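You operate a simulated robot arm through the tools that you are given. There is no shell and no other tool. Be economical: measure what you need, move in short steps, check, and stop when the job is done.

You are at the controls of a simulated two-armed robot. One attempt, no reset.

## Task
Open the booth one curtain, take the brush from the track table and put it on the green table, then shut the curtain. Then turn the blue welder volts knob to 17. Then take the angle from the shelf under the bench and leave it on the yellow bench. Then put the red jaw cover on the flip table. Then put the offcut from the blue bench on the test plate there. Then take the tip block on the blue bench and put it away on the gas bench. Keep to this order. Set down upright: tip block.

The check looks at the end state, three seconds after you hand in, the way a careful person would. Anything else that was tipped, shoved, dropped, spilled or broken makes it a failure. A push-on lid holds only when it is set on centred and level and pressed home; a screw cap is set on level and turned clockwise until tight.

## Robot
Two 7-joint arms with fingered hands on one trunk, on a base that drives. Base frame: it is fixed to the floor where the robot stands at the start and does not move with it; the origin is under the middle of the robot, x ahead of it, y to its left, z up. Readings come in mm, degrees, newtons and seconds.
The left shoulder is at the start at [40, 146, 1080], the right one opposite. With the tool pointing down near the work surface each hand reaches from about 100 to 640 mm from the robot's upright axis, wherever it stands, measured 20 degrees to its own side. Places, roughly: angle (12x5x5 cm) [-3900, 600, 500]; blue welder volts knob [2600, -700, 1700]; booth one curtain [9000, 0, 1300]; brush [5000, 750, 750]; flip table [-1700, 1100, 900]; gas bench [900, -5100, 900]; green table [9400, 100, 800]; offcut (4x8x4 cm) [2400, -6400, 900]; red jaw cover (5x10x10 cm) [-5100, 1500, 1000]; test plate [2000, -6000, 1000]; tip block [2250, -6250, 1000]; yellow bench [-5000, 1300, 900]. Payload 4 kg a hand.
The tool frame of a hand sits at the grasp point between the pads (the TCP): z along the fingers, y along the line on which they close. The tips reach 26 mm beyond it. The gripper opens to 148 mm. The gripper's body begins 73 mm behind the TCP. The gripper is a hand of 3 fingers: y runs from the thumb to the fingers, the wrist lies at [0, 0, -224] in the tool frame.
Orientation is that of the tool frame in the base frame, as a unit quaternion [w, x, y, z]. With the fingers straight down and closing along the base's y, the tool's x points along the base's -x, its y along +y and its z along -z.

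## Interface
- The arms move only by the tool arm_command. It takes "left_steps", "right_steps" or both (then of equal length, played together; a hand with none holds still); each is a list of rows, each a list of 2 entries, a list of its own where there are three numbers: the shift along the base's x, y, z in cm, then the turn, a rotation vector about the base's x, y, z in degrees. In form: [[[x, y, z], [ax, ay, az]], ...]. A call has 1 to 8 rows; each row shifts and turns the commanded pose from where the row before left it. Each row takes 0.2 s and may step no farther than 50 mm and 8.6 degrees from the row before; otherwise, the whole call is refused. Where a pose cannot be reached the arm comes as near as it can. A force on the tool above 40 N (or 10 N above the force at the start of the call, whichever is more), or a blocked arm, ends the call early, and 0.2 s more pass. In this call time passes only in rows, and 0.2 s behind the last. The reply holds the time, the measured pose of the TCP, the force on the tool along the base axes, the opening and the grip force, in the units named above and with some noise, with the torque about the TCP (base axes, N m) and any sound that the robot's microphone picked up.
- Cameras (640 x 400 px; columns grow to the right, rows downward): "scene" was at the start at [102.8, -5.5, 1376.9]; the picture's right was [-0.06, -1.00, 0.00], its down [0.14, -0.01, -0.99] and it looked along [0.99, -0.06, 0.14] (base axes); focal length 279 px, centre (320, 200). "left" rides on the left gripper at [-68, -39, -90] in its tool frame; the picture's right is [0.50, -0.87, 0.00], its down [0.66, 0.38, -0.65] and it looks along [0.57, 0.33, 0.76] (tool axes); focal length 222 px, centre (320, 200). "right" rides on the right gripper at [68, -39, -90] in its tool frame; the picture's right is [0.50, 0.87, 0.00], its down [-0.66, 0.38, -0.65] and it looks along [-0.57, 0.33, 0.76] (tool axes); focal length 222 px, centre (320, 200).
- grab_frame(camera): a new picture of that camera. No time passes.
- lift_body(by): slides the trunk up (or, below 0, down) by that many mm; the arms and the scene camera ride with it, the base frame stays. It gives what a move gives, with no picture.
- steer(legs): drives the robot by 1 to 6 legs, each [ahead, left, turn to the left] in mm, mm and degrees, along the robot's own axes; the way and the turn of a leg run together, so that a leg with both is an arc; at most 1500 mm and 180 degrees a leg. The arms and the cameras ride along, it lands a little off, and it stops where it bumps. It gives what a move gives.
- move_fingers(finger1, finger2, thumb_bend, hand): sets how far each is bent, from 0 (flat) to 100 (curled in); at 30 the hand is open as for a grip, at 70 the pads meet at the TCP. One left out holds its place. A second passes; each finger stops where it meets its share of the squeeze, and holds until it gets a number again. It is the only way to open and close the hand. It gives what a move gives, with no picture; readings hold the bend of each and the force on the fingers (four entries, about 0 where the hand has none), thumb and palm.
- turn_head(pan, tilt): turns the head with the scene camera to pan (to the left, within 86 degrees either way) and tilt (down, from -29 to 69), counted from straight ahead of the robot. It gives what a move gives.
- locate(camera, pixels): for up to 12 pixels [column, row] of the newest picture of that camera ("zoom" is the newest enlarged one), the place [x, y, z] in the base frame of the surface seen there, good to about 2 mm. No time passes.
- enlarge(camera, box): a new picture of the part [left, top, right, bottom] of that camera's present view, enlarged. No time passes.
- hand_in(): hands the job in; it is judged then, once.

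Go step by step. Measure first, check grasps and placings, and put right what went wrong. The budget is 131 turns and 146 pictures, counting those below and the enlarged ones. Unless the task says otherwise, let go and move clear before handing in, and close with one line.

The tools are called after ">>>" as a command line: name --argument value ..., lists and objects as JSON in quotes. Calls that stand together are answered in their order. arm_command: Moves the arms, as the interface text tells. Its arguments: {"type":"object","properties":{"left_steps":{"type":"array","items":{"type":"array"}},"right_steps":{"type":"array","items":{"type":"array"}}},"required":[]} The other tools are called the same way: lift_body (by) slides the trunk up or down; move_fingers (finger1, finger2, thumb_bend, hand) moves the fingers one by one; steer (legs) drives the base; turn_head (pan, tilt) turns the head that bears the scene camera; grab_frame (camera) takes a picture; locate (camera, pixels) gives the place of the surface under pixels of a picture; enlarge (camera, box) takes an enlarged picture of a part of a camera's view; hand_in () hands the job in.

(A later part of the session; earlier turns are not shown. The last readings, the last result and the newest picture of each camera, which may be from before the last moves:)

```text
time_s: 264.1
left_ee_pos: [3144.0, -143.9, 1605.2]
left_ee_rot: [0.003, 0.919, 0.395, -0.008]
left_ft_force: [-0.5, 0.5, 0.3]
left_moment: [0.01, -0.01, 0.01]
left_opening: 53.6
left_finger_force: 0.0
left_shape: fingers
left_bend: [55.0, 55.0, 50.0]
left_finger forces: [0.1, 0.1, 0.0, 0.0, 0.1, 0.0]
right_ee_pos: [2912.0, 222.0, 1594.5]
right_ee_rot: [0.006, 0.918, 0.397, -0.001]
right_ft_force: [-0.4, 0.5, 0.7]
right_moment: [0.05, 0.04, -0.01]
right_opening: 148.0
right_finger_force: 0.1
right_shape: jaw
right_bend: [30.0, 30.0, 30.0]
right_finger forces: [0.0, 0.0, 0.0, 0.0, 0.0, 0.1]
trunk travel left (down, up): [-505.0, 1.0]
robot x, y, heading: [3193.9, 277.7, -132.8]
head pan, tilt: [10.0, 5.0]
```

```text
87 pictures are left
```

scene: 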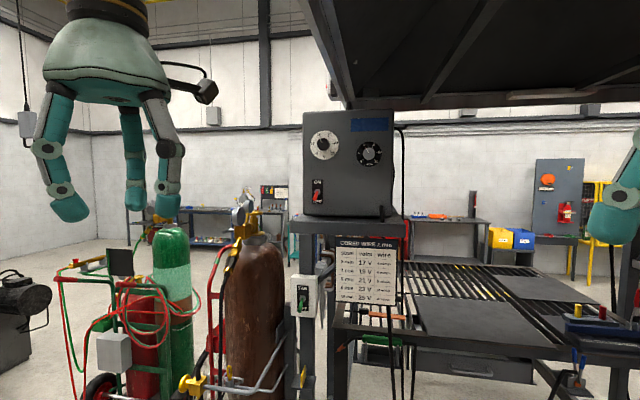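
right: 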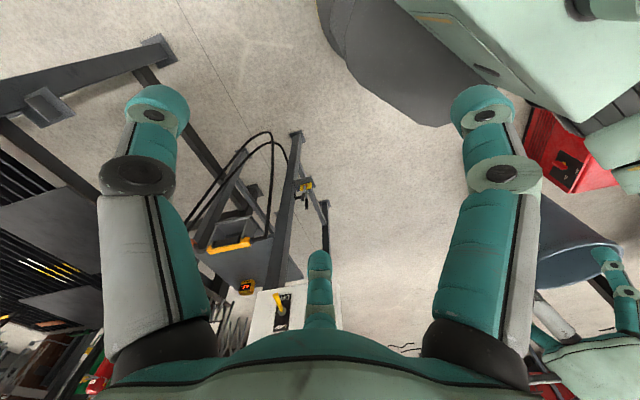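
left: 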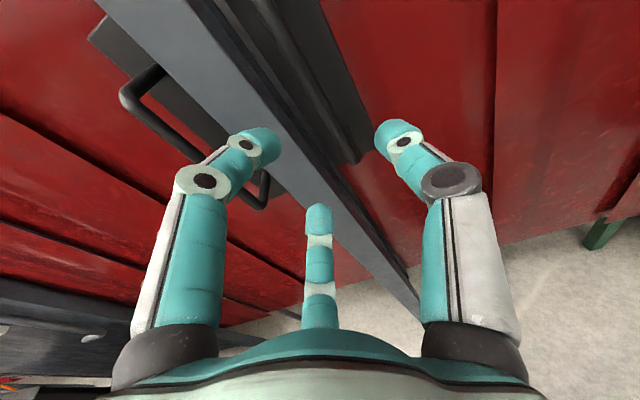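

The front shows two knobs at (323,145) and (369,154). I'll zoom in to read them and measure.

>>> enlarge --camera "scene" --box '[295, 105, 399, 170]'

>>> locate --camera "zoom" --pixels '[[175, 245], [110, 250], [60, 60], [560, 60], [560, 380], [60, 380], [460, 300], [180, 180], [185, 235]]'

```text
6.15 times, centred on (347, 138) of scene
```

zoom: 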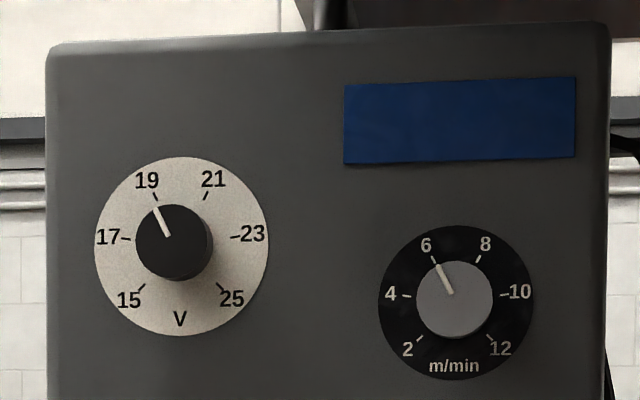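

```text
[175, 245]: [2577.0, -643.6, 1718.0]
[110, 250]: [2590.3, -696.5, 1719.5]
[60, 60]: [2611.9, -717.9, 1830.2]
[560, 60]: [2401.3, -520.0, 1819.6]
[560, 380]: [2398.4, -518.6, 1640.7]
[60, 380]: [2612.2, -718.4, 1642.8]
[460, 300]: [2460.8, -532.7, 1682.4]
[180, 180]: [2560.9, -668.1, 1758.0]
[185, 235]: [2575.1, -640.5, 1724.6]
```

Volts knob stands at 19; 17 is 54° counter-clockwise. Knob front centre ≈ (2577,-644,1719), depth 30 mm. I'll point the left hand at it, open it and drive nearer.

>>> arm_command --left_steps '[[[-1.9, -1.09, 1.05], [-5.97, 5.62, 0]], [[-1.9, -1.09, 1.05], [-5.97, 5.62, 0]], [[-1.9, -1.09, 1.05], [-5.97, 5.62, 0]], [[-1.9, -1.09, 1.05], [-5.97, 5.62, 0]], [[-1.9, -1.09, 1.05], [-5.97, 5.62, 0]], [[-1.9, -1.09, 1.05], [-5.97, 5.62, 0]]]'

>>> arm_command --left_steps '[[[-1.9, -1.09, 1.05], [-5.97, 5.62, 0]], [[-1.9, -1.09, 1.05], [-5.97, 5.62, 0]], [[-1.9, -1.09, 1.05], [-5.97, 5.62, 0]], [[-1.9, -1.09, 1.05], [-5.97, 5.62, 0]], [[-1.9, -1.09, 1.05], [-5.97, 5.62, 0]]]'

>>> move_fingers --hand "left" --finger1 44 --finger2 44 --thumb_bend 44

>>> steer --legs '[[400, 0, 0]]'

>>> grab_frame --camera "scene"

>>> grab_frame --camera "left"

```text
time_s: 265.5
left_ee_pos: [3030.8, -210.2, 1668.3]
left_ee_rot: [0.168, 0.831, 0.357, -0.391]
left_ft_force: [0.7, -1.1, -0.5]
left_moment: [0.0, 0.01, -0.01]
left_opening: 53.4
left_finger_force: 0.1
left_shape: fingers
left_bend: [55.0, 55.0, 50.0]
left_finger forces: [0.1, 0.1, 0.0, 0.0, 0.1, 0.1]
right_ee_pos: [2911.7, 221.9, 1594.2]
right_ee_rot: [0.006, 0.918, 0.397, -0.001]
right_ft_force: [-0.8, -0.2, 0.2]
right_moment: [0.03, -0.02, -0.02]
right_opening: 147.9
right_finger_force: 0.1
right_shape: jaw
right_bend: [30.0, 30.0, 30.0]
right_finger forces: [0.1, 0.0, 0.1, 0.0, 0.0, 0.0]
trunk travel left (down, up): [-505.0, 1.0]
robot x, y, heading: [3195.0, 278.4, -132.7]
head pan, tilt: [10.0, 5.0]
```

```text
time_s: 266.7
left_ee_pos: [2934.9, -263.4, 1719.5]
left_ee_rot: [-0.283, -0.643, -0.275, 0.657]
left_ft_force: [0.0, 0.4, 0.6]
left_moment: [0.01, -0.01, -0.01]
left_opening: 53.8
left_finger_force: 0.2
left_shape: fingers
left_bend: [55.0, 55.0, 50.0]
left_finger forces: [0.0, 0.0, 0.1, 0.1, 0.1, 0.0]
right_ee_pos: [2910.9, 220.9, 1595.0]
right_ee_rot: [0.006, 0.918, 0.397, 0.001]
right_ft_force: [1.0, -0.2, -0.8]
right_moment: [-0.03, -0.02, 0.01]
right_opening: 148.1
right_finger_force: 0.0
right_shape: jaw
right_bend: [30.0, 30.0, 30.0]
right_finger forces: [0.1, 0.1, 0.0, 0.0, 0.0, 0.0]
trunk travel left (down, up): [-505.0, 1.0]
robot x, y, heading: [3197.9, 277.5, -132.7]
head pan, tilt: [10.0, 5.0]
```

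```text
time_s: 267.7
left_ee_pos: [2936.8, -262.1, 1720.2]
left_ee_rot: [-0.284, -0.643, -0.277, 0.656]
left_ft_force: [-0.2, 0.0, 0.3]
left_moment: [-0.01, 0.04, 0.0]
left_opening: 81.5
left_finger_force: 0.1
left_shape: fingers
left_bend: [44.0, 44.0, 44.0]
left_finger forces: [0.1, 0.1, 0.0, 0.1, 0.1, 0.1]
right_ee_pos: [2912.5, 223.4, 1595.2]
right_ee_rot: [0.006, 0.918, 0.397, 0.0]
right_ft_force: [-0.2, 0.3, 0.2]
right_moment: [0.0, -0.02, 0.01]
right_opening: 147.7
right_finger_force: 0.0
right_shape: jaw
right_bend: [30.0, 30.0, 30.0]
right_finger forces: [0.0, 0.0, 0.0, 0.0, 0.0, 0.1]
trunk travel left (down, up): [-505.0, 1.0]
robot x, y, heading: [3192.7, 280.9, -132.5]
head pan, tilt: [10.0, 5.0]
```

```text
time_s: 270.2
left_ee_pos: [2668.2, -550.9, 1722.1]
left_ee_rot: [-0.284, -0.642, -0.276, 0.657]
left_ft_force: [-0.2, -0.6, 0.5]
left_moment: [0.01, 0.01, -0.02]
left_opening: 81.4
left_finger_force: 0.2
left_shape: fingers
left_bend: [44.0, 44.0, 44.0]
left_finger forces: [0.0, 0.0, 0.0, 0.1, 0.0, 0.0]
right_ee_pos: [2644.4, -66.6, 1595.0]
right_ee_rot: [0.007, 0.918, 0.396, -0.002]
right_ft_force: [0.5, -0.1, -0.3]
right_moment: [-0.02, 0.06, -0.03]
right_opening: 148.0
right_finger_force: 0.1
right_shape: jaw
right_bend: [30.0, 30.0, 30.0]
right_finger forces: [0.1, 0.0, 0.0, 0.0, 0.0, 0.0]
trunk travel left (down, up): [-505.0, 1.0]
robot x, y, heading: [2925.3, -15.6, -132.9]
head pan, tilt: [10.0, 5.0]
```

```text
85 pictures are left
```

scene: 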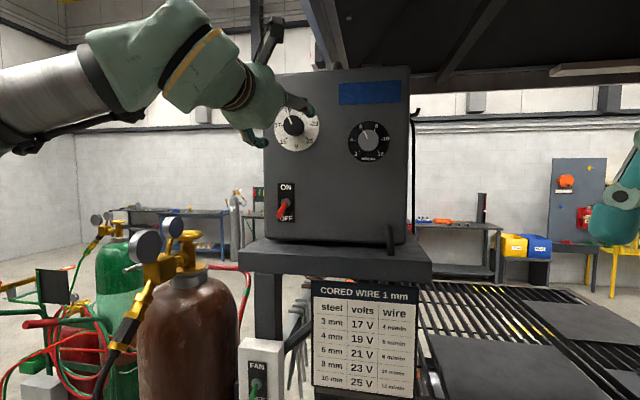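

```text
84 pictures are left
```

left: 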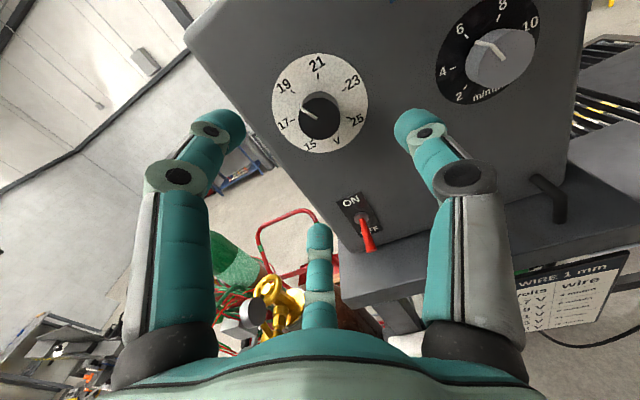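

Both views agree the pointer is at 19. I'll locate the knob with the hand camera for exact alignment.

>>> locate --camera "left" --pixels '[[322, 117], [305, 118], [340, 116], [321, 103], [321, 135], [280, 105], [355, 80]]'

>>> enlarge --camera "left" --box '[250, 40, 390, 160]'

```text
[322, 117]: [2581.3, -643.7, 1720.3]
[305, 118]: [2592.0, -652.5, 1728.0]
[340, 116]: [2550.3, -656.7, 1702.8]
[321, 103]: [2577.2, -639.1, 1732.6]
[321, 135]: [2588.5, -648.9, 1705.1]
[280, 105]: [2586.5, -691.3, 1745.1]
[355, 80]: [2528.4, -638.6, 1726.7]
```

```text
3.33 times, centred on (320, 100) of left
```

zoom: 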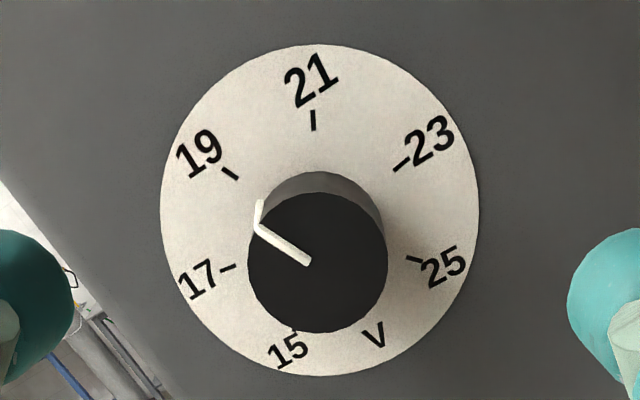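

Aligned within 1–2 mm laterally. I'll advance 128 mm along the knob's axis and close gently.

>>> arm_command --left_steps '[[[-2.93, -3.11, -0.08], [0, 0, 0]], [[-2.93, -3.11, -0.08], [0, 0, 0]], [[-2.9, -3.05, -0.08], [0, 0, 0]]]'

>>> grab_frame --camera "left"

>>> move_fingers --hand "left" --finger1 70 --finger2 70 --thumb_bend 70

>>> grab_frame --camera "left"

```text
time_s: 271.0
left_ee_pos: [2580.7, -641.2, 1719.6]
left_ee_rot: [-0.284, -0.642, -0.275, 0.657]
left_ft_force: [1.3, 0.8, -0.8]
left_moment: [0.09, -0.1, 0.03]
left_opening: 81.7
left_finger_force: 0.7
left_shape: fingers
left_bend: [44.0, 43.0, 44.0]
left_finger forces: [0.0, 2.3, 0.0, 0.0, 0.1, 0.0]
right_ee_pos: [2644.6, -64.4, 1595.0]
right_ee_rot: [0.007, 0.918, 0.397, -0.003]
right_ft_force: [0.4, 0.9, 0.2]
right_moment: [-0.04, 0.05, 0.05]
right_opening: 148.1
right_finger_force: 0.0
right_shape: jaw
right_bend: [30.0, 30.0, 30.0]
right_finger forces: [0.0, 0.0, 0.0, 0.1, 0.0, 0.0]
trunk travel left (down, up): [-505.0, 1.0]
robot x, y, heading: [2923.7, -14.2, -132.9]
head pan, tilt: [10.0, 5.0]
```

```text
82 pictures are left
```

left: 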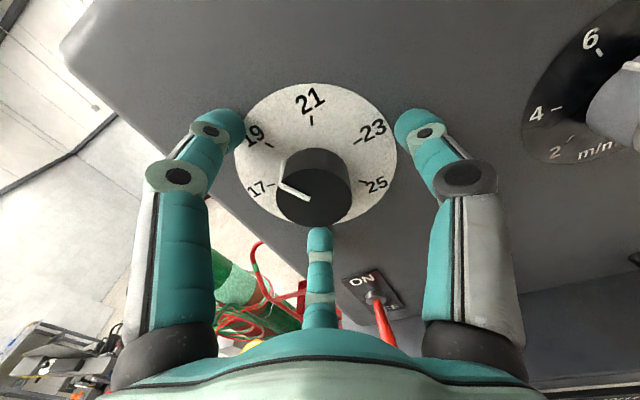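

```text
time_s: 272.0
left_ee_pos: [2576.6, -637.8, 1721.3]
left_ee_rot: [-0.284, -0.642, -0.273, 0.657]
left_ft_force: [0.6, 15.1, -0.3]
left_moment: [-0.09, -0.26, -0.87]
left_opening: 40.6
left_finger_force: 16.1
left_shape: fingers
left_bend: [59.0, 52.0, 57.0]
left_finger forces: [7.1, 0.4, 0.0, 0.0, 23.9, 0.1]
right_ee_pos: [2641.2, -62.6, 1594.9]
right_ee_rot: [0.008, 0.918, 0.397, -0.002]
right_ft_force: [0.2, 0.5, -0.3]
right_moment: [-0.01, 0.01, 0.01]
right_opening: 147.9
right_finger_force: 0.1
right_shape: jaw
right_bend: [30.0, 30.0, 30.0]
right_finger forces: [0.1, 0.1, 0.0, 0.1, 0.0, 0.0]
trunk travel left (down, up): [-505.0, 1.0]
robot x, y, heading: [2921.9, -15.2, -132.8]
head pan, tilt: [10.0, 5.0]
```

```text
81 pictures are left
```

left: 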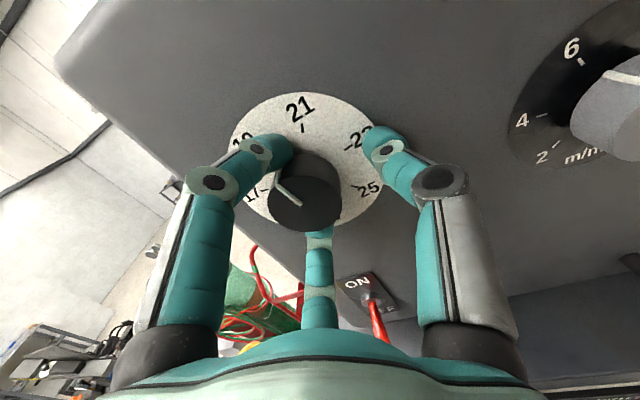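

Gripped (16 N). I'll turn counter-clockwise 24° first and check that the knob follows.

>>> arm_command --left_steps '[[[0, 0, 0], [5.48, 5.82, 0]], [[0, 0, 0], [5.48, 5.82, 0]], [[0, 0, 0], [5.48, 5.82, 0]]]'

>>> grab_frame --camera "left"

>>> enlarge --camera "scene" --box '[240, 80, 350, 160]'

```text
time_s: 272.8
left_ee_pos: [2576.4, -638.6, 1722.6]
left_ee_rot: [-0.145, -0.569, -0.405, 0.701]
left_ft_force: [-3.9, 14.3, 7.0]
left_moment: [-0.45, -0.21, -0.72]
left_opening: 32.1
left_finger_force: 15.9
left_shape: fingers
left_bend: [60.0, 52.0, 58.0]
left_finger forces: [9.6, 0.6, 0.0, 0.0, 20.6, 0.0]
right_ee_pos: [2640.9, -62.7, 1594.6]
right_ee_rot: [0.008, 0.918, 0.397, -0.001]
right_ft_force: [0.0, 0.8, -0.1]
right_moment: [0.02, -0.01, 0.03]
right_opening: 147.8
right_finger_force: 0.1
right_shape: jaw
right_bend: [30.0, 30.0, 30.0]
right_finger forces: [0.0, 0.1, 0.1, 0.1, 0.1, 0.0]
trunk travel left (down, up): [-505.0, 1.0]
robot x, y, heading: [2923.0, -14.8, -132.8]
head pan, tilt: [10.0, 5.0]
```

```text
80 pictures are left
```

left: 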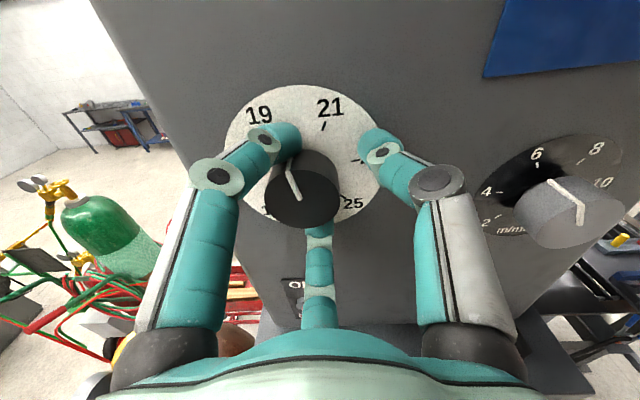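

```text
5.00 times, centred on (295, 120) of scene
```

zoom: 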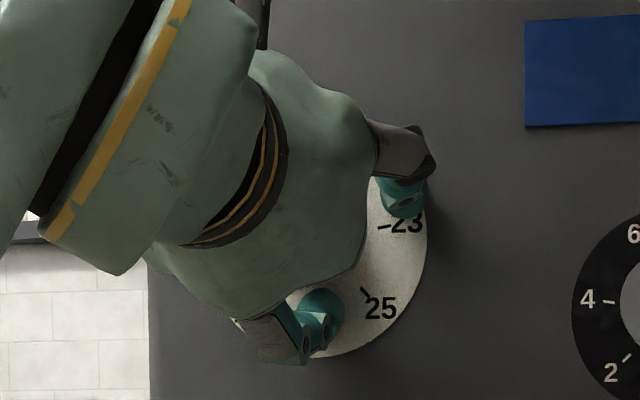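

The knob didn't follow (dial and pointer turned together in the hand's view): it slipped, and finger 2 hardly touches. I'll try squeezing harder in place and see the forces.

>>> move_fingers --hand "left" --finger1 90 --finger2 90 --thumb_bend 90

>>> enlarge --camera "left" --box '[200, 70, 440, 240]'

```text
time_s: 273.8
left_ee_pos: [2576.9, -640.6, 1721.5]
left_ee_rot: [-0.145, -0.569, -0.404, 0.701]
left_ft_force: [-4.3, 9.4, 13.8]
left_moment: [-0.35, 0.25, 0.08]
left_opening: 19.1
left_finger_force: 23.5
left_shape: fingers
left_bend: [61.0, 56.0, 62.0]
left_finger forces: [19.2, 9.7, 0.0, 0.0, 18.0, 0.1]
right_ee_pos: [2640.2, -62.0, 1594.4]
right_ee_rot: [0.008, 0.918, 0.396, -0.001]
right_ft_force: [0.0, 0.8, 0.7]
right_moment: [-0.03, 0.01, 0.03]
right_opening: 148.1
right_finger_force: 0.0
right_shape: jaw
right_bend: [30.0, 30.0, 30.0]
right_finger forces: [0.0, 0.1, 0.0, 0.0, 0.0, 0.1]
trunk travel left (down, up): [-505.0, 1.0]
robot x, y, heading: [2924.5, -16.8, -132.9]
head pan, tilt: [10.0, 5.0]
```

```text
2.35 times, centred on (320, 155) of left
```

zoom: 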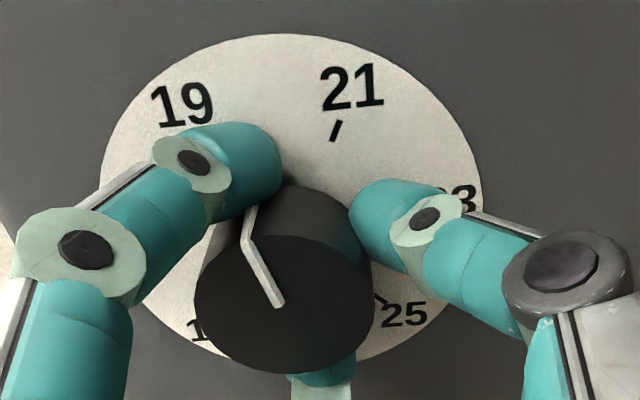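

All three fingers now press (19/10/18 N). I'll turn 32° more and compare.

>>> arm_command --left_steps '[[[0, 0, 0], [5.48, 5.82, 0]], [[0, 0, 0], [5.48, 5.82, 0]], [[0, 0, 0], [5.48, 5.82, 0]], [[0, 0, 0], [5.48, 5.82, 0]]]'

>>> enlarge --camera "left" --box '[200, 70, 440, 240]'

```text
time_s: 274.8
left_ee_pos: [2576.8, -640.0, 1722.6]
left_ee_rot: [0.05, -0.434, -0.549, 0.713]
left_ft_force: [-7.0, 3.3, 22.3]
left_moment: [-0.48, 0.15, -0.09]
left_opening: 18.7
left_finger_force: 21.7
left_shape: fingers
left_bend: [61.0, 58.0, 61.0]
left_finger forces: [14.8, 6.0, 0.0, 0.0, 21.7, 0.1]
right_ee_pos: [2639.7, -63.8, 1595.1]
right_ee_rot: [0.007, 0.918, 0.396, -0.002]
right_ft_force: [0.1, 0.1, 0.1]
right_moment: [-0.02, 0.01, 0.02]
right_opening: 147.7
right_finger_force: 0.0
right_shape: jaw
right_bend: [30.0, 30.0, 30.0]
right_finger forces: [0.2, 0.0, 0.1, 0.1, 0.0, 0.0]
trunk travel left (down, up): [-505.0, 1.0]
robot x, y, heading: [2921.6, -13.6, -132.6]
head pan, tilt: [10.0, 5.0]
```

```text
2.35 times, centred on (320, 155) of left
```

zoom: 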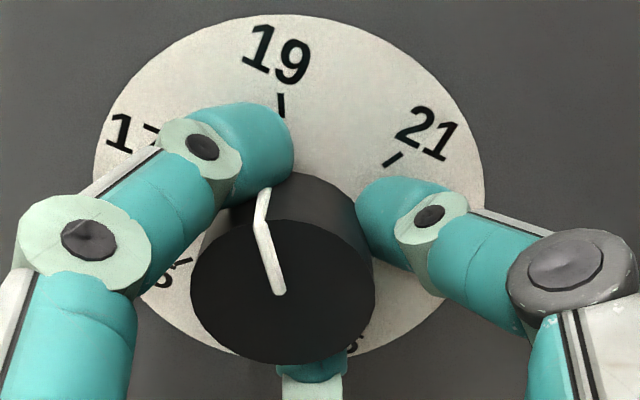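

The knob turned only ~18° of 32° (partial slip). I'll open, roll back 72°, recentre on the knob (6 mm left, 2 mm down) and regrip firmly.

>>> move_fingers --hand "left" --finger1 44 --finger2 44 --thumb_bend 44

>>> arm_command --left_steps '[[[0, 0, 0], [-5.48, -5.82, 0]], [[0, 0, 0], [-5.48, -5.82, 0]], [[0, 0, 0], [-5.48, -5.82, 0]], [[0, 0, 0], [-5.48, -5.82, 0]], [[0, 0, 0], [-5.48, -5.82, 0]], [[0, 0, 0], [-5.48, -5.82, 0]], [[0, 0, 0], [-5.48, -5.82, 0]], [[0, 0, 0], [-5.48, -5.82, 0]]]'

>>> enlarge --camera "left" --box '[200, 70, 440, 240]'

>>> locate --camera "zoom" --pixels '[[290, 280], [230, 280], [350, 280], [290, 240], [290, 330]]'

```text
time_s: 275.8
left_ee_pos: [2583.7, -644.0, 1718.9]
left_ee_rot: [0.052, -0.433, -0.551, 0.711]
left_ft_force: [12.0, 8.7, -0.3]
left_moment: [0.5, -0.66, -0.32]
left_opening: 81.3
left_finger_force: 6.8
left_shape: fingers
left_bend: [44.0, 42.0, 44.0]
left_finger forces: [0.0, 13.8, 0.1, 0.0, 0.0, 0.0]
right_ee_pos: [2646.8, -65.8, 1596.2]
right_ee_rot: [0.006, 0.918, 0.396, -0.003]
right_ft_force: [0.1, -0.9, -0.3]
right_moment: [-0.01, -0.03, 0.02]
right_opening: 147.9
right_finger_force: 0.1
right_shape: jaw
right_bend: [30.0, 30.0, 30.0]
right_finger forces: [0.1, 0.1, 0.0, 0.0, 0.0, 0.0]
trunk travel left (down, up): [-505.0, 1.0]
robot x, y, heading: [2926.2, -13.2, -132.9]
head pan, tilt: [10.0, 5.0]
```

```text
time_s: 277.6
left_ee_pos: [2580.7, -642.3, 1720.4]
left_ee_rot: [0.329, 0.66, 0.228, -0.635]
left_ft_force: [7.2, 12.9, -2.6]
left_moment: [0.78, -0.29, 0.38]
left_opening: 81.2
left_finger_force: 6.6
left_shape: fingers
left_bend: [44.0, 42.0, 44.0]
left_finger forces: [0.0, 13.1, 0.0, 0.0, 0.1, 0.0]
right_ee_pos: [2644.4, -65.4, 1595.3]
right_ee_rot: [0.006, 0.918, 0.396, -0.002]
right_ft_force: [0.5, 0.2, 0.1]
right_moment: [0.0, -0.02, 0.03]
right_opening: 147.7
right_finger_force: 0.0
right_shape: jaw
right_bend: [30.0, 30.0, 30.0]
right_finger forces: [0.0, 0.0, 0.1, 0.0, 0.1, 0.0]
trunk travel left (down, up): [-505.0, 1.0]
robot x, y, heading: [2921.7, -18.4, -132.7]
head pan, tilt: [10.0, 5.0]
```

```text
2.35 times, centred on (320, 155) of left
```

zoom: 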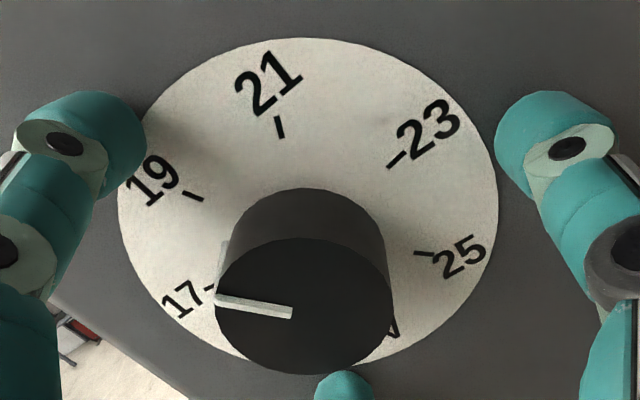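

```text
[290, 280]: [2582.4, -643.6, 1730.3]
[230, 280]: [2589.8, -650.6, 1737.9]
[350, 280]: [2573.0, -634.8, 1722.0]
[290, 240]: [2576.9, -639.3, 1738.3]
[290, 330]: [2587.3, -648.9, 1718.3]
```

I'll measure the pointer's direction in 3D via its ends at (290,312) and (220,300), plus the ticks 17, 19, 21.

>>> locate --camera "zoom" --pixels '[[290, 311], [255, 304], [222, 298], [222, 260], [195, 195], [210, 288], [280, 127], [395, 160], [305, 308]]'

```text
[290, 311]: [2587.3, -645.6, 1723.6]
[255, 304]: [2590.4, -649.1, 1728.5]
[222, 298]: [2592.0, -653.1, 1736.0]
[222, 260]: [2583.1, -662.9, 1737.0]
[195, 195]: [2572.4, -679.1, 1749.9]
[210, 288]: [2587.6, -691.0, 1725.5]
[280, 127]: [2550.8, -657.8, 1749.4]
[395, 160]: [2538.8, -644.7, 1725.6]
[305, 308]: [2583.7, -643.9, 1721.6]
```

By 3D: dial centre L 2323, z 1720; pointer at −36° → about 18.7 V. I'll shift the hand 6 mm left, 4 mm back, and squeeze with full command, then turn 48°.

>>> arm_command --left_steps '[[[0.75, -0.18, -0.05], [0, 0, 0]]]'

>>> move_fingers --hand "left" --finger1 100 --finger2 100 --thumb_bend 100

>>> arm_command --left_steps '[[[0, 0, 0], [5.48, 5.82, 0]], [[0, 0, 0], [5.48, 5.82, 0]], [[0, 0, 0], [5.48, 5.82, 0]], [[0, 0, 0], [5.48, 5.82, 0]], [[0, 0, 0], [5.48, 5.82, 0]], [[0, 0, 0], [5.48, 5.82, 0]]]'

>>> enlarge --camera "left" --box '[200, 70, 440, 240]'

```text
time_s: 278.0
left_ee_pos: [2586.8, -646.7, 1717.9]
left_ee_rot: [0.328, 0.661, 0.229, -0.635]
left_ft_force: [2.6, 4.9, -0.5]
left_moment: [0.24, -0.09, 0.13]
left_opening: 81.1
left_finger_force: 2.9
left_shape: fingers
left_bend: [44.0, 44.0, 44.0]
left_finger forces: [0.0, 5.7, 0.1, 0.0, 0.0, 0.1]
right_ee_pos: [2644.1, -67.8, 1594.7]
right_ee_rot: [0.005, 0.918, 0.396, -0.001]
right_ft_force: [0.1, 0.0, -0.4]
right_moment: [0.02, -0.05, 0.02]
right_opening: 148.2
right_finger_force: 0.0
right_shape: jaw
right_bend: [30.0, 30.0, 30.0]
right_finger forces: [0.0, 0.1, 0.0, 0.0, 0.0, 0.0]
trunk travel left (down, up): [-505.0, 1.0]
robot x, y, heading: [2925.2, -17.3, -132.7]
head pan, tilt: [10.0, 5.0]
```

```text
time_s: 279.0
left_ee_pos: [2584.1, -644.2, 1716.6]
left_ee_rot: [0.327, 0.661, 0.23, -0.635]
left_ft_force: [-0.8, 4.8, -3.0]
left_moment: [-0.03, -0.03, 0.25]
left_opening: 32.0
left_finger_force: 21.3
left_shape: fingers
left_bend: [59.0, 60.0, 57.0]
left_finger forces: [10.6, 13.5, 0.1, 0.0, 18.7, 0.1]
right_ee_pos: [2641.2, -68.1, 1596.0]
right_ee_rot: [0.006, 0.918, 0.397, -0.001]
right_ft_force: [-0.4, -0.9, -0.2]
right_moment: [0.0, 0.0, -0.04]
right_opening: 147.8
right_finger_force: 0.1
right_shape: jaw
right_bend: [30.0, 30.0, 30.0]
right_finger forces: [0.0, 0.0, 0.0, 0.0, 0.0, 0.1]
trunk travel left (down, up): [-505.0, 1.0]
robot x, y, heading: [2923.2, -16.3, -133.0]
head pan, tilt: [10.0, 5.0]
```

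```text
time_s: 280.4
left_ee_pos: [2583.6, -644.5, 1718.7]
left_ee_rot: [-0.046, -0.507, -0.483, 0.712]
left_ft_force: [-3.2, 8.6, -3.0]
left_moment: [0.23, -0.34, 0.04]
left_opening: 31.5
left_finger_force: 22.5
left_shape: fingers
left_bend: [59.0, 60.0, 57.0]
left_finger forces: [9.6, 16.5, 0.0, 0.0, 19.5, 0.0]
right_ee_pos: [2639.9, -66.1, 1594.4]
right_ee_rot: [0.007, 0.918, 0.397, -0.001]
right_ft_force: [0.2, 0.5, -0.2]
right_moment: [0.03, -0.02, 0.03]
right_opening: 147.9
right_finger_force: 0.1
right_shape: jaw
right_bend: [30.0, 30.0, 30.0]
right_finger forces: [0.0, 0.0, 0.0, 0.0, 0.1, 0.0]
trunk travel left (down, up): [-505.0, 1.0]
robot x, y, heading: [2924.0, -13.9, -132.8]
head pan, tilt: [10.0, 5.0]
```

```text
2.35 times, centred on (320, 155) of left
```

zoom: 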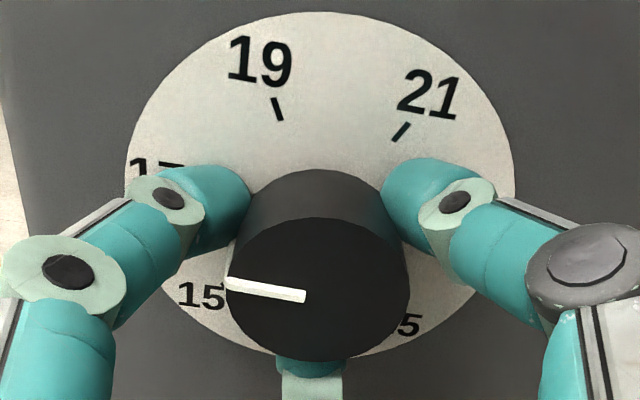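

Now the knob turned with the hand. I'll measure the pointer again in 3D.

>>> locate --camera "zoom" --pixels '[[303, 296], [265, 291], [234, 285], [278, 108], [402, 131], [318, 285]]'

```text
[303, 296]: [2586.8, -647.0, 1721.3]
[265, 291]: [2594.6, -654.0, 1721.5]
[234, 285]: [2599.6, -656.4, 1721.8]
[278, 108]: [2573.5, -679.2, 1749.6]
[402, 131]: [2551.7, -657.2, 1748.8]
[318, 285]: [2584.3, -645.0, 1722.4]
```

Pointer is at about −85°, target −81°. I'll turn back 4°, release carefully, withdraw and read the dial with the scene camera.

>>> arm_command --left_steps '[[[0, 0, 0], [-2.74, -2.91, 0]]]'

>>> move_fingers --hand "left" --finger1 46 --finger2 46 --thumb_bend 46

>>> arm_command --left_steps '[[[3, 3.2, 0], [0, 0, 0]], [[3, 3.2, 0], [0, 0, 0]], [[3, 3.2, 0], [0, 0, 0]]]'

>>> enlarge --camera "left" --box '[220, 40, 420, 165]'

>>> steer --legs '[[-350, -250, 0]]'

>>> turn_head --pan 25 --tilt 0

>>> grab_frame --camera "scene"

```text
time_s: 280.8
left_ee_pos: [2583.9, -645.7, 1718.9]
left_ee_rot: [-0.072, -0.524, -0.465, 0.71]
left_ft_force: [-3.5, 8.7, -0.3]
left_moment: [0.24, -0.17, -0.01]
left_opening: 32.0
left_finger_force: 23.2
left_shape: fingers
left_bend: [60.0, 60.0, 57.0]
left_finger forces: [9.0, 18.2, 0.0, 0.0, 19.7, 0.0]
right_ee_pos: [2640.0, -65.5, 1596.1]
right_ee_rot: [0.007, 0.918, 0.397, -0.001]
right_ft_force: [-0.1, -0.3, -0.1]
right_moment: [-0.03, 0.02, 0.01]
right_opening: 148.2
right_finger_force: 0.0
right_shape: jaw
right_bend: [30.0, 30.0, 30.0]
right_finger forces: [0.1, 0.1, 0.1, 0.0, 0.0, 0.1]
trunk travel left (down, up): [-505.0, 1.0]
robot x, y, heading: [2923.6, -10.3, -132.4]
head pan, tilt: [10.0, 5.0]
```

```text
time_s: 281.8
left_ee_pos: [2589.9, -648.5, 1718.2]
left_ee_rot: [-0.07, -0.523, -0.465, 0.711]
left_ft_force: [5.9, 3.6, 1.1]
left_moment: [0.17, -0.28, -0.01]
left_opening: 74.7
left_finger_force: 3.0
left_shape: fingers
left_bend: [46.0, 46.0, 46.0]
left_finger forces: [0.1, 6.6, 0.1, 0.1, 0.0, 0.1]
right_ee_pos: [2645.1, -69.4, 1595.5]
right_ee_rot: [0.006, 0.918, 0.397, -0.001]
right_ft_force: [0.7, 0.8, -0.4]
right_moment: [-0.02, 0.0, 0.01]
right_opening: 148.0
right_finger_force: 0.0
right_shape: jaw
right_bend: [30.0, 30.0, 30.0]
right_finger forces: [0.0, 0.0, 0.1, 0.0, 0.0, 0.0]
trunk travel left (down, up): [-505.0, 1.0]
robot x, y, heading: [2920.9, -14.0, -132.9]
head pan, tilt: [10.0, 5.0]
```

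```text
time_s: 282.6
left_ee_pos: [2679.2, -549.2, 1719.9]
left_ee_rot: [-0.073, -0.523, -0.466, 0.71]
left_ft_force: [0.5, 1.2, 0.5]
left_moment: [0.02, -0.01, 0.01]
left_opening: 74.6
left_finger_force: 0.0
left_shape: fingers
left_bend: [46.0, 46.0, 46.0]
left_finger forces: [0.0, 0.1, 0.0, 0.0, 0.1, 0.1]
right_ee_pos: [2644.5, -68.5, 1595.4]
right_ee_rot: [0.006, 0.918, 0.396, -0.002]
right_ft_force: [-0.5, 0.5, 0.1]
right_moment: [0.0, 0.0, -0.04]
right_opening: 148.1
right_finger_force: 0.1
right_shape: jaw
right_bend: [30.0, 30.0, 30.0]
right_finger forces: [0.0, 0.0, 0.0, 0.1, 0.0, 0.1]
trunk travel left (down, up): [-505.0, 1.0]
robot x, y, heading: [2921.6, -15.4, -132.6]
head pan, tilt: [10.0, 5.0]
```

```text
3.20 times, centred on (320, 102) of left
```

zoom: 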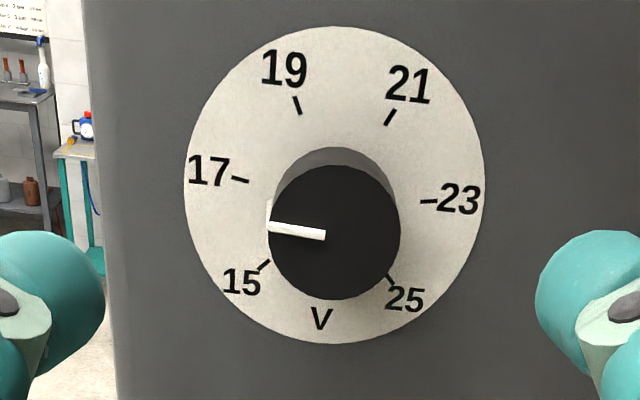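

```text
time_s: 285.2
left_ee_pos: [2732.3, -129.8, 1717.4]
left_ee_rot: [-0.072, -0.523, -0.467, 0.709]
left_ft_force: [-0.1, 0.0, -0.6]
left_moment: [0.01, -0.03, -0.04]
left_opening: 75.1
left_finger_force: 0.0
left_shape: fingers
left_bend: [46.0, 46.0, 46.0]
left_finger forces: [0.1, 0.0, 0.0, 0.1, 0.1, 0.1]
right_ee_pos: [2693.8, 351.4, 1595.3]
right_ee_rot: [0.005, 0.917, 0.399, 0.001]
right_ft_force: [-0.5, -0.4, 0.4]
right_moment: [-0.01, -0.03, -0.01]
right_opening: 147.9
right_finger_force: 0.0
right_shape: jaw
right_bend: [30.0, 30.0, 30.0]
right_finger forces: [0.0, 0.1, 0.1, 0.0, 0.1, 0.0]
trunk travel left (down, up): [-505.0, 1.0]
robot x, y, heading: [2978.4, 410.6, -132.4]
head pan, tilt: [10.0, 5.0]
```

```text
time_s: 286.0
left_ee_pos: [2732.5, -126.8, 1717.1]
left_ee_rot: [-0.073, -0.522, -0.467, 0.71]
left_ft_force: [0.1, 0.4, -0.1]
left_moment: [-0.01, -0.02, 0.03]
left_opening: 75.0
left_finger_force: 0.1
left_shape: fingers
left_bend: [46.0, 46.0, 46.0]
left_finger forces: [0.0, 0.0, 0.1, 0.1, 0.1, 0.1]
right_ee_pos: [2693.4, 355.5, 1594.7]
right_ee_rot: [0.006, 0.917, 0.399, 0.0]
right_ft_force: [0.2, 0.6, 0.5]
right_moment: [0.0, 0.0, -0.02]
right_opening: 147.8
right_finger_force: 0.1
right_shape: jaw
right_bend: [30.0, 30.0, 30.0]
right_finger forces: [0.0, 0.0, 0.0, 0.0, 0.1, 0.1]
trunk travel left (down, up): [-505.0, 1.0]
robot x, y, heading: [2975.2, 414.3, -132.4]
head pan, tilt: [25.0, 0.0]
```

```text
73 pictures are left
```

scene: 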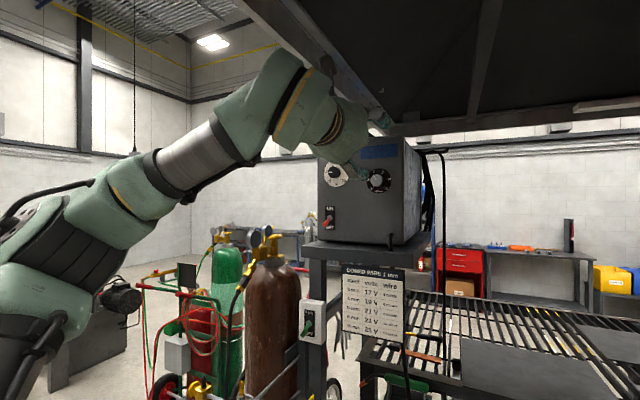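

The hand view suggests the pointer may be slightly past 17. I'll zoom with the scene camera.

>>> enlarge --camera "scene" --box '[315, 155, 363, 195]'

```text
10.00 times, centred on (339, 175) of scene
```

zoom: 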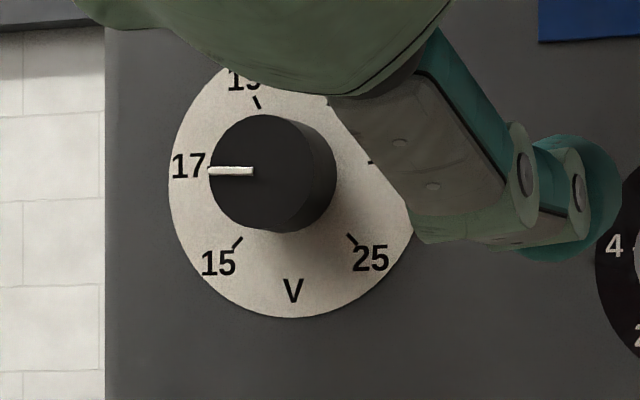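

The pointer reads about −88° (≈16.75 V), so I need ~7° clockwise. I'll return, regrip centred and correct.

>>> steer --legs '[[330, 250, 0]]'

>>> grab_frame --camera "left"

```text
time_s: 288.5
left_ee_pos: [2693.9, -535.1, 1722.3]
left_ee_rot: [-0.073, -0.523, -0.465, 0.71]
left_ft_force: [-0.8, 0.4, 0.6]
left_moment: [0.03, 0.0, -0.01]
left_opening: 74.8
left_finger_force: 0.0
left_shape: fingers
left_bend: [46.0, 46.0, 46.0]
left_finger forces: [0.0, 0.0, 0.1, 0.0, 0.0, 0.0]
right_ee_pos: [2657.9, -53.4, 1594.8]
right_ee_rot: [0.007, 0.918, 0.398, -0.001]
right_ft_force: [0.2, 0.1, 0.4]
right_moment: [-0.06, -0.03, 0.02]
right_opening: 148.1
right_finger_force: 0.1
right_shape: jaw
right_bend: [30.0, 30.0, 30.0]
right_finger forces: [0.1, 0.0, 0.1, 0.0, 0.0, 0.1]
trunk travel left (down, up): [-505.0, 1.0]
robot x, y, heading: [2938.6, -2.6, -132.6]
head pan, tilt: [25.0, 0.0]
```

```text
71 pictures are left
```

left: 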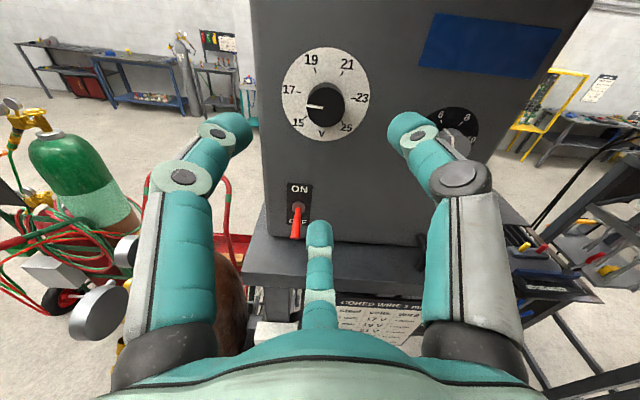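

I'll advance 155 mm, grip, turn 7.5° clockwise and measure before letting go.

>>> arm_command --left_steps '[[[-2.7, -2.78, -0.08], [0, 0, 0]], [[-2.7, -2.78, -0.08], [0, 0, 0]], [[-2.7, -2.78, -0.08], [0, 0, 0]], [[-2.7, -2.78, -0.06], [0, 0, 0]]]'

>>> move_fingers --hand "left" --finger1 100 --finger2 100 --thumb_bend 100

>>> enlarge --camera "left" --box '[200, 70, 440, 240]'

>>> arm_command --left_steps '[[[0, 0, 0], [-5.3, -5.6, 0]]]'

>>> enlarge --camera "left" --box '[200, 70, 440, 240]'

```text
time_s: 289.5
left_ee_pos: [2589.4, -647.1, 1717.2]
left_ee_rot: [-0.074, -0.522, -0.466, 0.71]
left_ft_force: [1.9, 0.6, -0.1]
left_moment: [0.03, -0.03, -0.05]
left_opening: 74.7
left_finger_force: 0.6
left_shape: fingers
left_bend: [46.0, 45.0, 46.0]
left_finger forces: [0.0, 1.0, 0.1, 0.0, 0.0, 0.0]
right_ee_pos: [2660.4, -55.1, 1596.0]
right_ee_rot: [0.007, 0.917, 0.398, -0.002]
right_ft_force: [0.0, 0.9, 0.5]
right_moment: [-0.05, 0.04, 0.01]
right_opening: 147.8
right_finger_force: 0.1
right_shape: jaw
right_bend: [30.0, 30.0, 30.0]
right_finger forces: [0.0, 0.0, 0.0, 0.0, 0.1, 0.0]
trunk travel left (down, up): [-505.0, 1.0]
robot x, y, heading: [2940.8, 2.8, -132.6]
head pan, tilt: [25.0, 0.0]
```

```text
time_s: 290.5
left_ee_pos: [2584.8, -645.5, 1717.2]
left_ee_rot: [-0.071, -0.524, -0.463, 0.711]
left_ft_force: [-2.2, 5.0, 7.0]
left_moment: [0.05, 0.05, 0.12]
left_opening: 31.6
left_finger_force: 20.1
left_shape: fingers
left_bend: [60.0, 60.0, 55.0]
left_finger forces: [9.6, 10.7, 0.0, 0.0, 18.7, 0.0]
right_ee_pos: [2656.4, -52.0, 1594.4]
right_ee_rot: [0.007, 0.918, 0.398, 0.0]
right_ft_force: [-0.1, 0.0, 0.0]
right_moment: [0.01, -0.01, 0.0]
right_opening: 147.9
right_finger_force: 0.2
right_shape: jaw
right_bend: [30.0, 30.0, 30.0]
right_finger forces: [0.1, 0.1, 0.0, 0.0, 0.1, 0.0]
trunk travel left (down, up): [-505.0, 1.0]
robot x, y, heading: [2939.9, -2.5, -132.8]
head pan, tilt: [25.0, 0.0]
```

```text
2.35 times, centred on (320, 155) of left
```

zoom: 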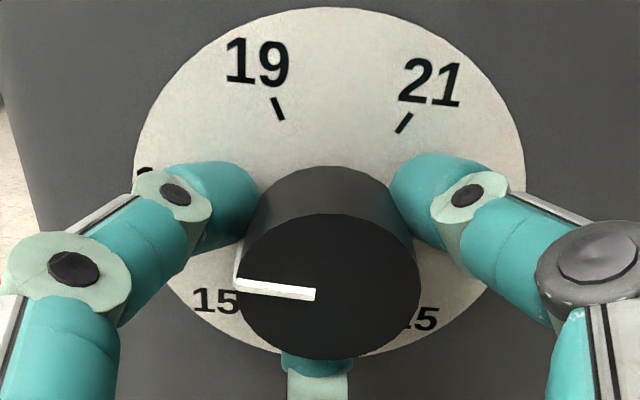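

```text
time_s: 290.9
left_ee_pos: [2585.3, -646.2, 1717.7]
left_ee_rot: [-0.121, -0.553, -0.427, 0.705]
left_ft_force: [-3.4, 3.4, 10.2]
left_moment: [-0.04, 0.16, 0.14]
left_opening: 31.8
left_finger_force: 19.6
left_shape: fingers
left_bend: [60.0, 61.0, 55.0]
left_finger forces: [10.4, 9.6, 0.0, 0.0, 18.7, 0.1]
right_ee_pos: [2656.2, -53.3, 1594.9]
right_ee_rot: [0.007, 0.917, 0.398, -0.001]
right_ft_force: [-0.2, 0.1, 0.5]
right_moment: [-0.01, 0.02, 0.01]
right_opening: 147.9
right_finger_force: 0.1
right_shape: jaw
right_bend: [30.0, 30.0, 30.0]
right_finger forces: [0.0, 0.0, 0.0, 0.0, 0.0, 0.0]
trunk travel left (down, up): [-505.0, 1.0]
robot x, y, heading: [2938.9, -0.9, -132.5]
head pan, tilt: [25.0, 0.0]
```

```text
2.35 times, centred on (320, 155) of left
```

zoom: 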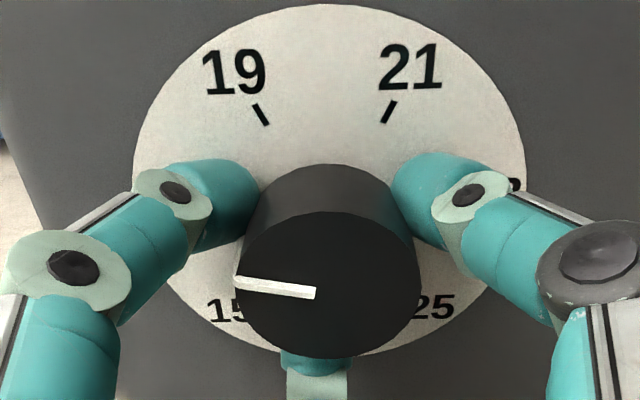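

The knob followed the hand (pointer fixed in the hand view). I'll release, withdraw and read again.

>>> move_fingers --hand "left" --finger1 46 --finger2 46 --thumb_bend 46

>>> arm_command --left_steps '[[[3, 3.2, 0], [0, 0, 0]], [[3, 3.2, 0], [0, 0, 0]], [[3, 3.2, 0], [0, 0, 0]]]'

>>> steer --legs '[[-350, 0, 0]]'

>>> arm_command --left_steps '[[[0, 0, -4.5], [0, 0, 0]], [[0, 0, -4.5], [0, 0, 0]], [[0, 0, -4.5], [0, 0, 0]], [[0, 0, -4.5], [0, 0, 0]], [[0, 0, -4.5], [0, 0, 0]]]'

>>> turn_head --pan 15 --tilt 0

>>> enlarge --camera "scene" --box '[270, 120, 370, 182]'

```text
time_s: 291.9
left_ee_pos: [2588.7, -648.6, 1716.5]
left_ee_rot: [-0.119, -0.552, -0.429, 0.705]
left_ft_force: [7.0, 5.7, 0.0]
left_moment: [0.31, -0.39, 0.04]
left_opening: 74.9
left_finger_force: 4.4
left_shape: fingers
left_bend: [46.0, 45.0, 46.0]
left_finger forces: [0.1, 9.1, 0.0, 0.1, 0.0, 0.0]
right_ee_pos: [2660.6, -55.3, 1595.0]
right_ee_rot: [0.006, 0.918, 0.397, -0.002]
right_ft_force: [0.4, 0.6, -0.6]
right_moment: [-0.01, 0.01, -0.01]
right_opening: 147.9
right_finger_force: 0.1
right_shape: jaw
right_bend: [30.0, 30.0, 30.0]
right_finger forces: [0.1, 0.1, 0.0, 0.0, 0.0, 0.0]
trunk travel left (down, up): [-505.0, 1.0]
robot x, y, heading: [2941.2, 0.0, -132.5]
head pan, tilt: [25.0, 0.0]
```

```text
time_s: 292.7
left_ee_pos: [2677.1, -551.5, 1715.5]
left_ee_rot: [-0.119, -0.553, -0.428, 0.705]
left_ft_force: [0.0, 0.3, -0.2]
left_moment: [0.02, 0.03, -0.01]
left_opening: 75.0
left_finger_force: 0.0
left_shape: fingers
left_bend: [46.0, 46.0, 46.0]
left_finger forces: [0.0, 0.0, 0.0, 0.0, 0.0, 0.0]
right_ee_pos: [2659.5, -54.9, 1595.5]
right_ee_rot: [0.006, 0.917, 0.398, 0.0]
right_ft_force: [0.3, -0.2, 1.1]
right_moment: [-0.05, 0.04, 0.01]
right_opening: 147.9
right_finger_force: 0.0
right_shape: jaw
right_bend: [30.0, 30.0, 30.0]
right_finger forces: [0.1, 0.0, 0.0, 0.0, 0.0, 0.1]
trunk travel left (down, up): [-505.0, 1.0]
robot x, y, heading: [2935.8, -3.0, -132.6]
head pan, tilt: [25.0, 0.0]
```

```text
time_s: 295.0
left_ee_pos: [2905.4, -297.2, 1715.1]
left_ee_rot: [-0.115, -0.556, -0.427, 0.704]
left_ft_force: [0.0, 0.1, -0.4]
left_moment: [-0.01, -0.04, 0.03]
left_opening: 75.0
left_finger_force: 0.2
left_shape: fingers
left_bend: [46.0, 46.0, 46.0]
left_finger forces: [0.1, 0.0, 0.0, 0.0, 0.0, 0.1]
right_ee_pos: [2891.7, 199.7, 1594.0]
right_ee_rot: [0.005, 0.919, 0.394, 0.001]
right_ft_force: [0.5, -0.1, -0.4]
right_moment: [0.03, -0.05, -0.02]
right_opening: 147.8
right_finger_force: 0.0
right_shape: jaw
right_bend: [30.0, 30.0, 30.0]
right_finger forces: [0.0, 0.0, 0.0, 0.1, 0.1, 0.0]
trunk travel left (down, up): [-505.0, 1.0]
robot x, y, heading: [3179.6, 255.0, -133.2]
head pan, tilt: [25.0, 0.0]
```

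```text
time_s: 296.2
left_ee_pos: [2908.9, -296.4, 1555.0]
left_ee_rot: [-0.116, -0.556, -0.427, 0.703]
left_ft_force: [0.2, 1.2, 0.2]
left_moment: [-0.04, -0.01, -0.05]
left_opening: 75.0
left_finger_force: 0.0
left_shape: fingers
left_bend: [46.0, 46.0, 46.0]
left_finger forces: [0.1, 0.0, 0.1, 0.0, 0.0, 0.0]
left hand out of reach, approached as far as the arm can: row 4, 5
right_ee_pos: [2893.6, 199.1, 1594.2]
right_ee_rot: [0.004, 0.919, 0.393, 0.001]
right_ft_force: [0.2, -1.0, 0.3]
right_moment: [0.0, 0.03, 0.02]
right_opening: 147.8
right_finger_force: 0.0
right_shape: jaw
right_bend: [30.0, 30.0, 30.0]
right_finger forces: [0.0, 0.1, 0.0, 0.1, 0.1, 0.0]
trunk travel left (down, up): [-505.0, 1.0]
robot x, y, heading: [3178.9, 257.2, -133.1]
head pan, tilt: [25.0, 0.0]
```

```text
time_s: 296.9
left_ee_pos: [2909.2, -295.3, 1556.1]
left_ee_rot: [-0.116, -0.555, -0.427, 0.704]
left_ft_force: [-0.2, -0.5, 0.3]
left_moment: [-0.01, 0.01, -0.05]
left_opening: 75.1
left_finger_force: 0.0
left_shape: fingers
left_bend: [46.0, 46.0, 46.0]
left_finger forces: [0.1, 0.0, 0.0, 0.0, 0.1, 0.0]
right_ee_pos: [2895.8, 201.9, 1593.9]
right_ee_rot: [0.005, 0.919, 0.394, -0.001]
right_ft_force: [-0.1, -0.1, 0.3]
right_moment: [0.01, 0.01, 0.03]
right_opening: 148.0
right_finger_force: 0.1
right_shape: jaw
right_bend: [30.0, 30.0, 30.0]
right_finger forces: [0.0, 0.1, 0.0, 0.0, 0.0, 0.0]
trunk travel left (down, up): [-505.0, 1.0]
robot x, y, heading: [3176.8, 256.7, -132.9]
head pan, tilt: [15.0, 0.0]
```

```text
6.40 times, centred on (320, 151) of scene
```

zoom: 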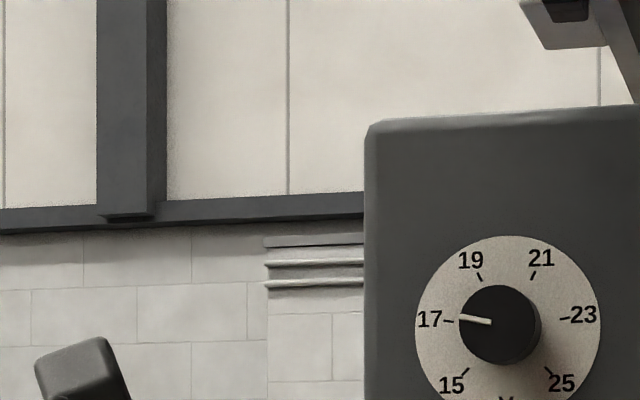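

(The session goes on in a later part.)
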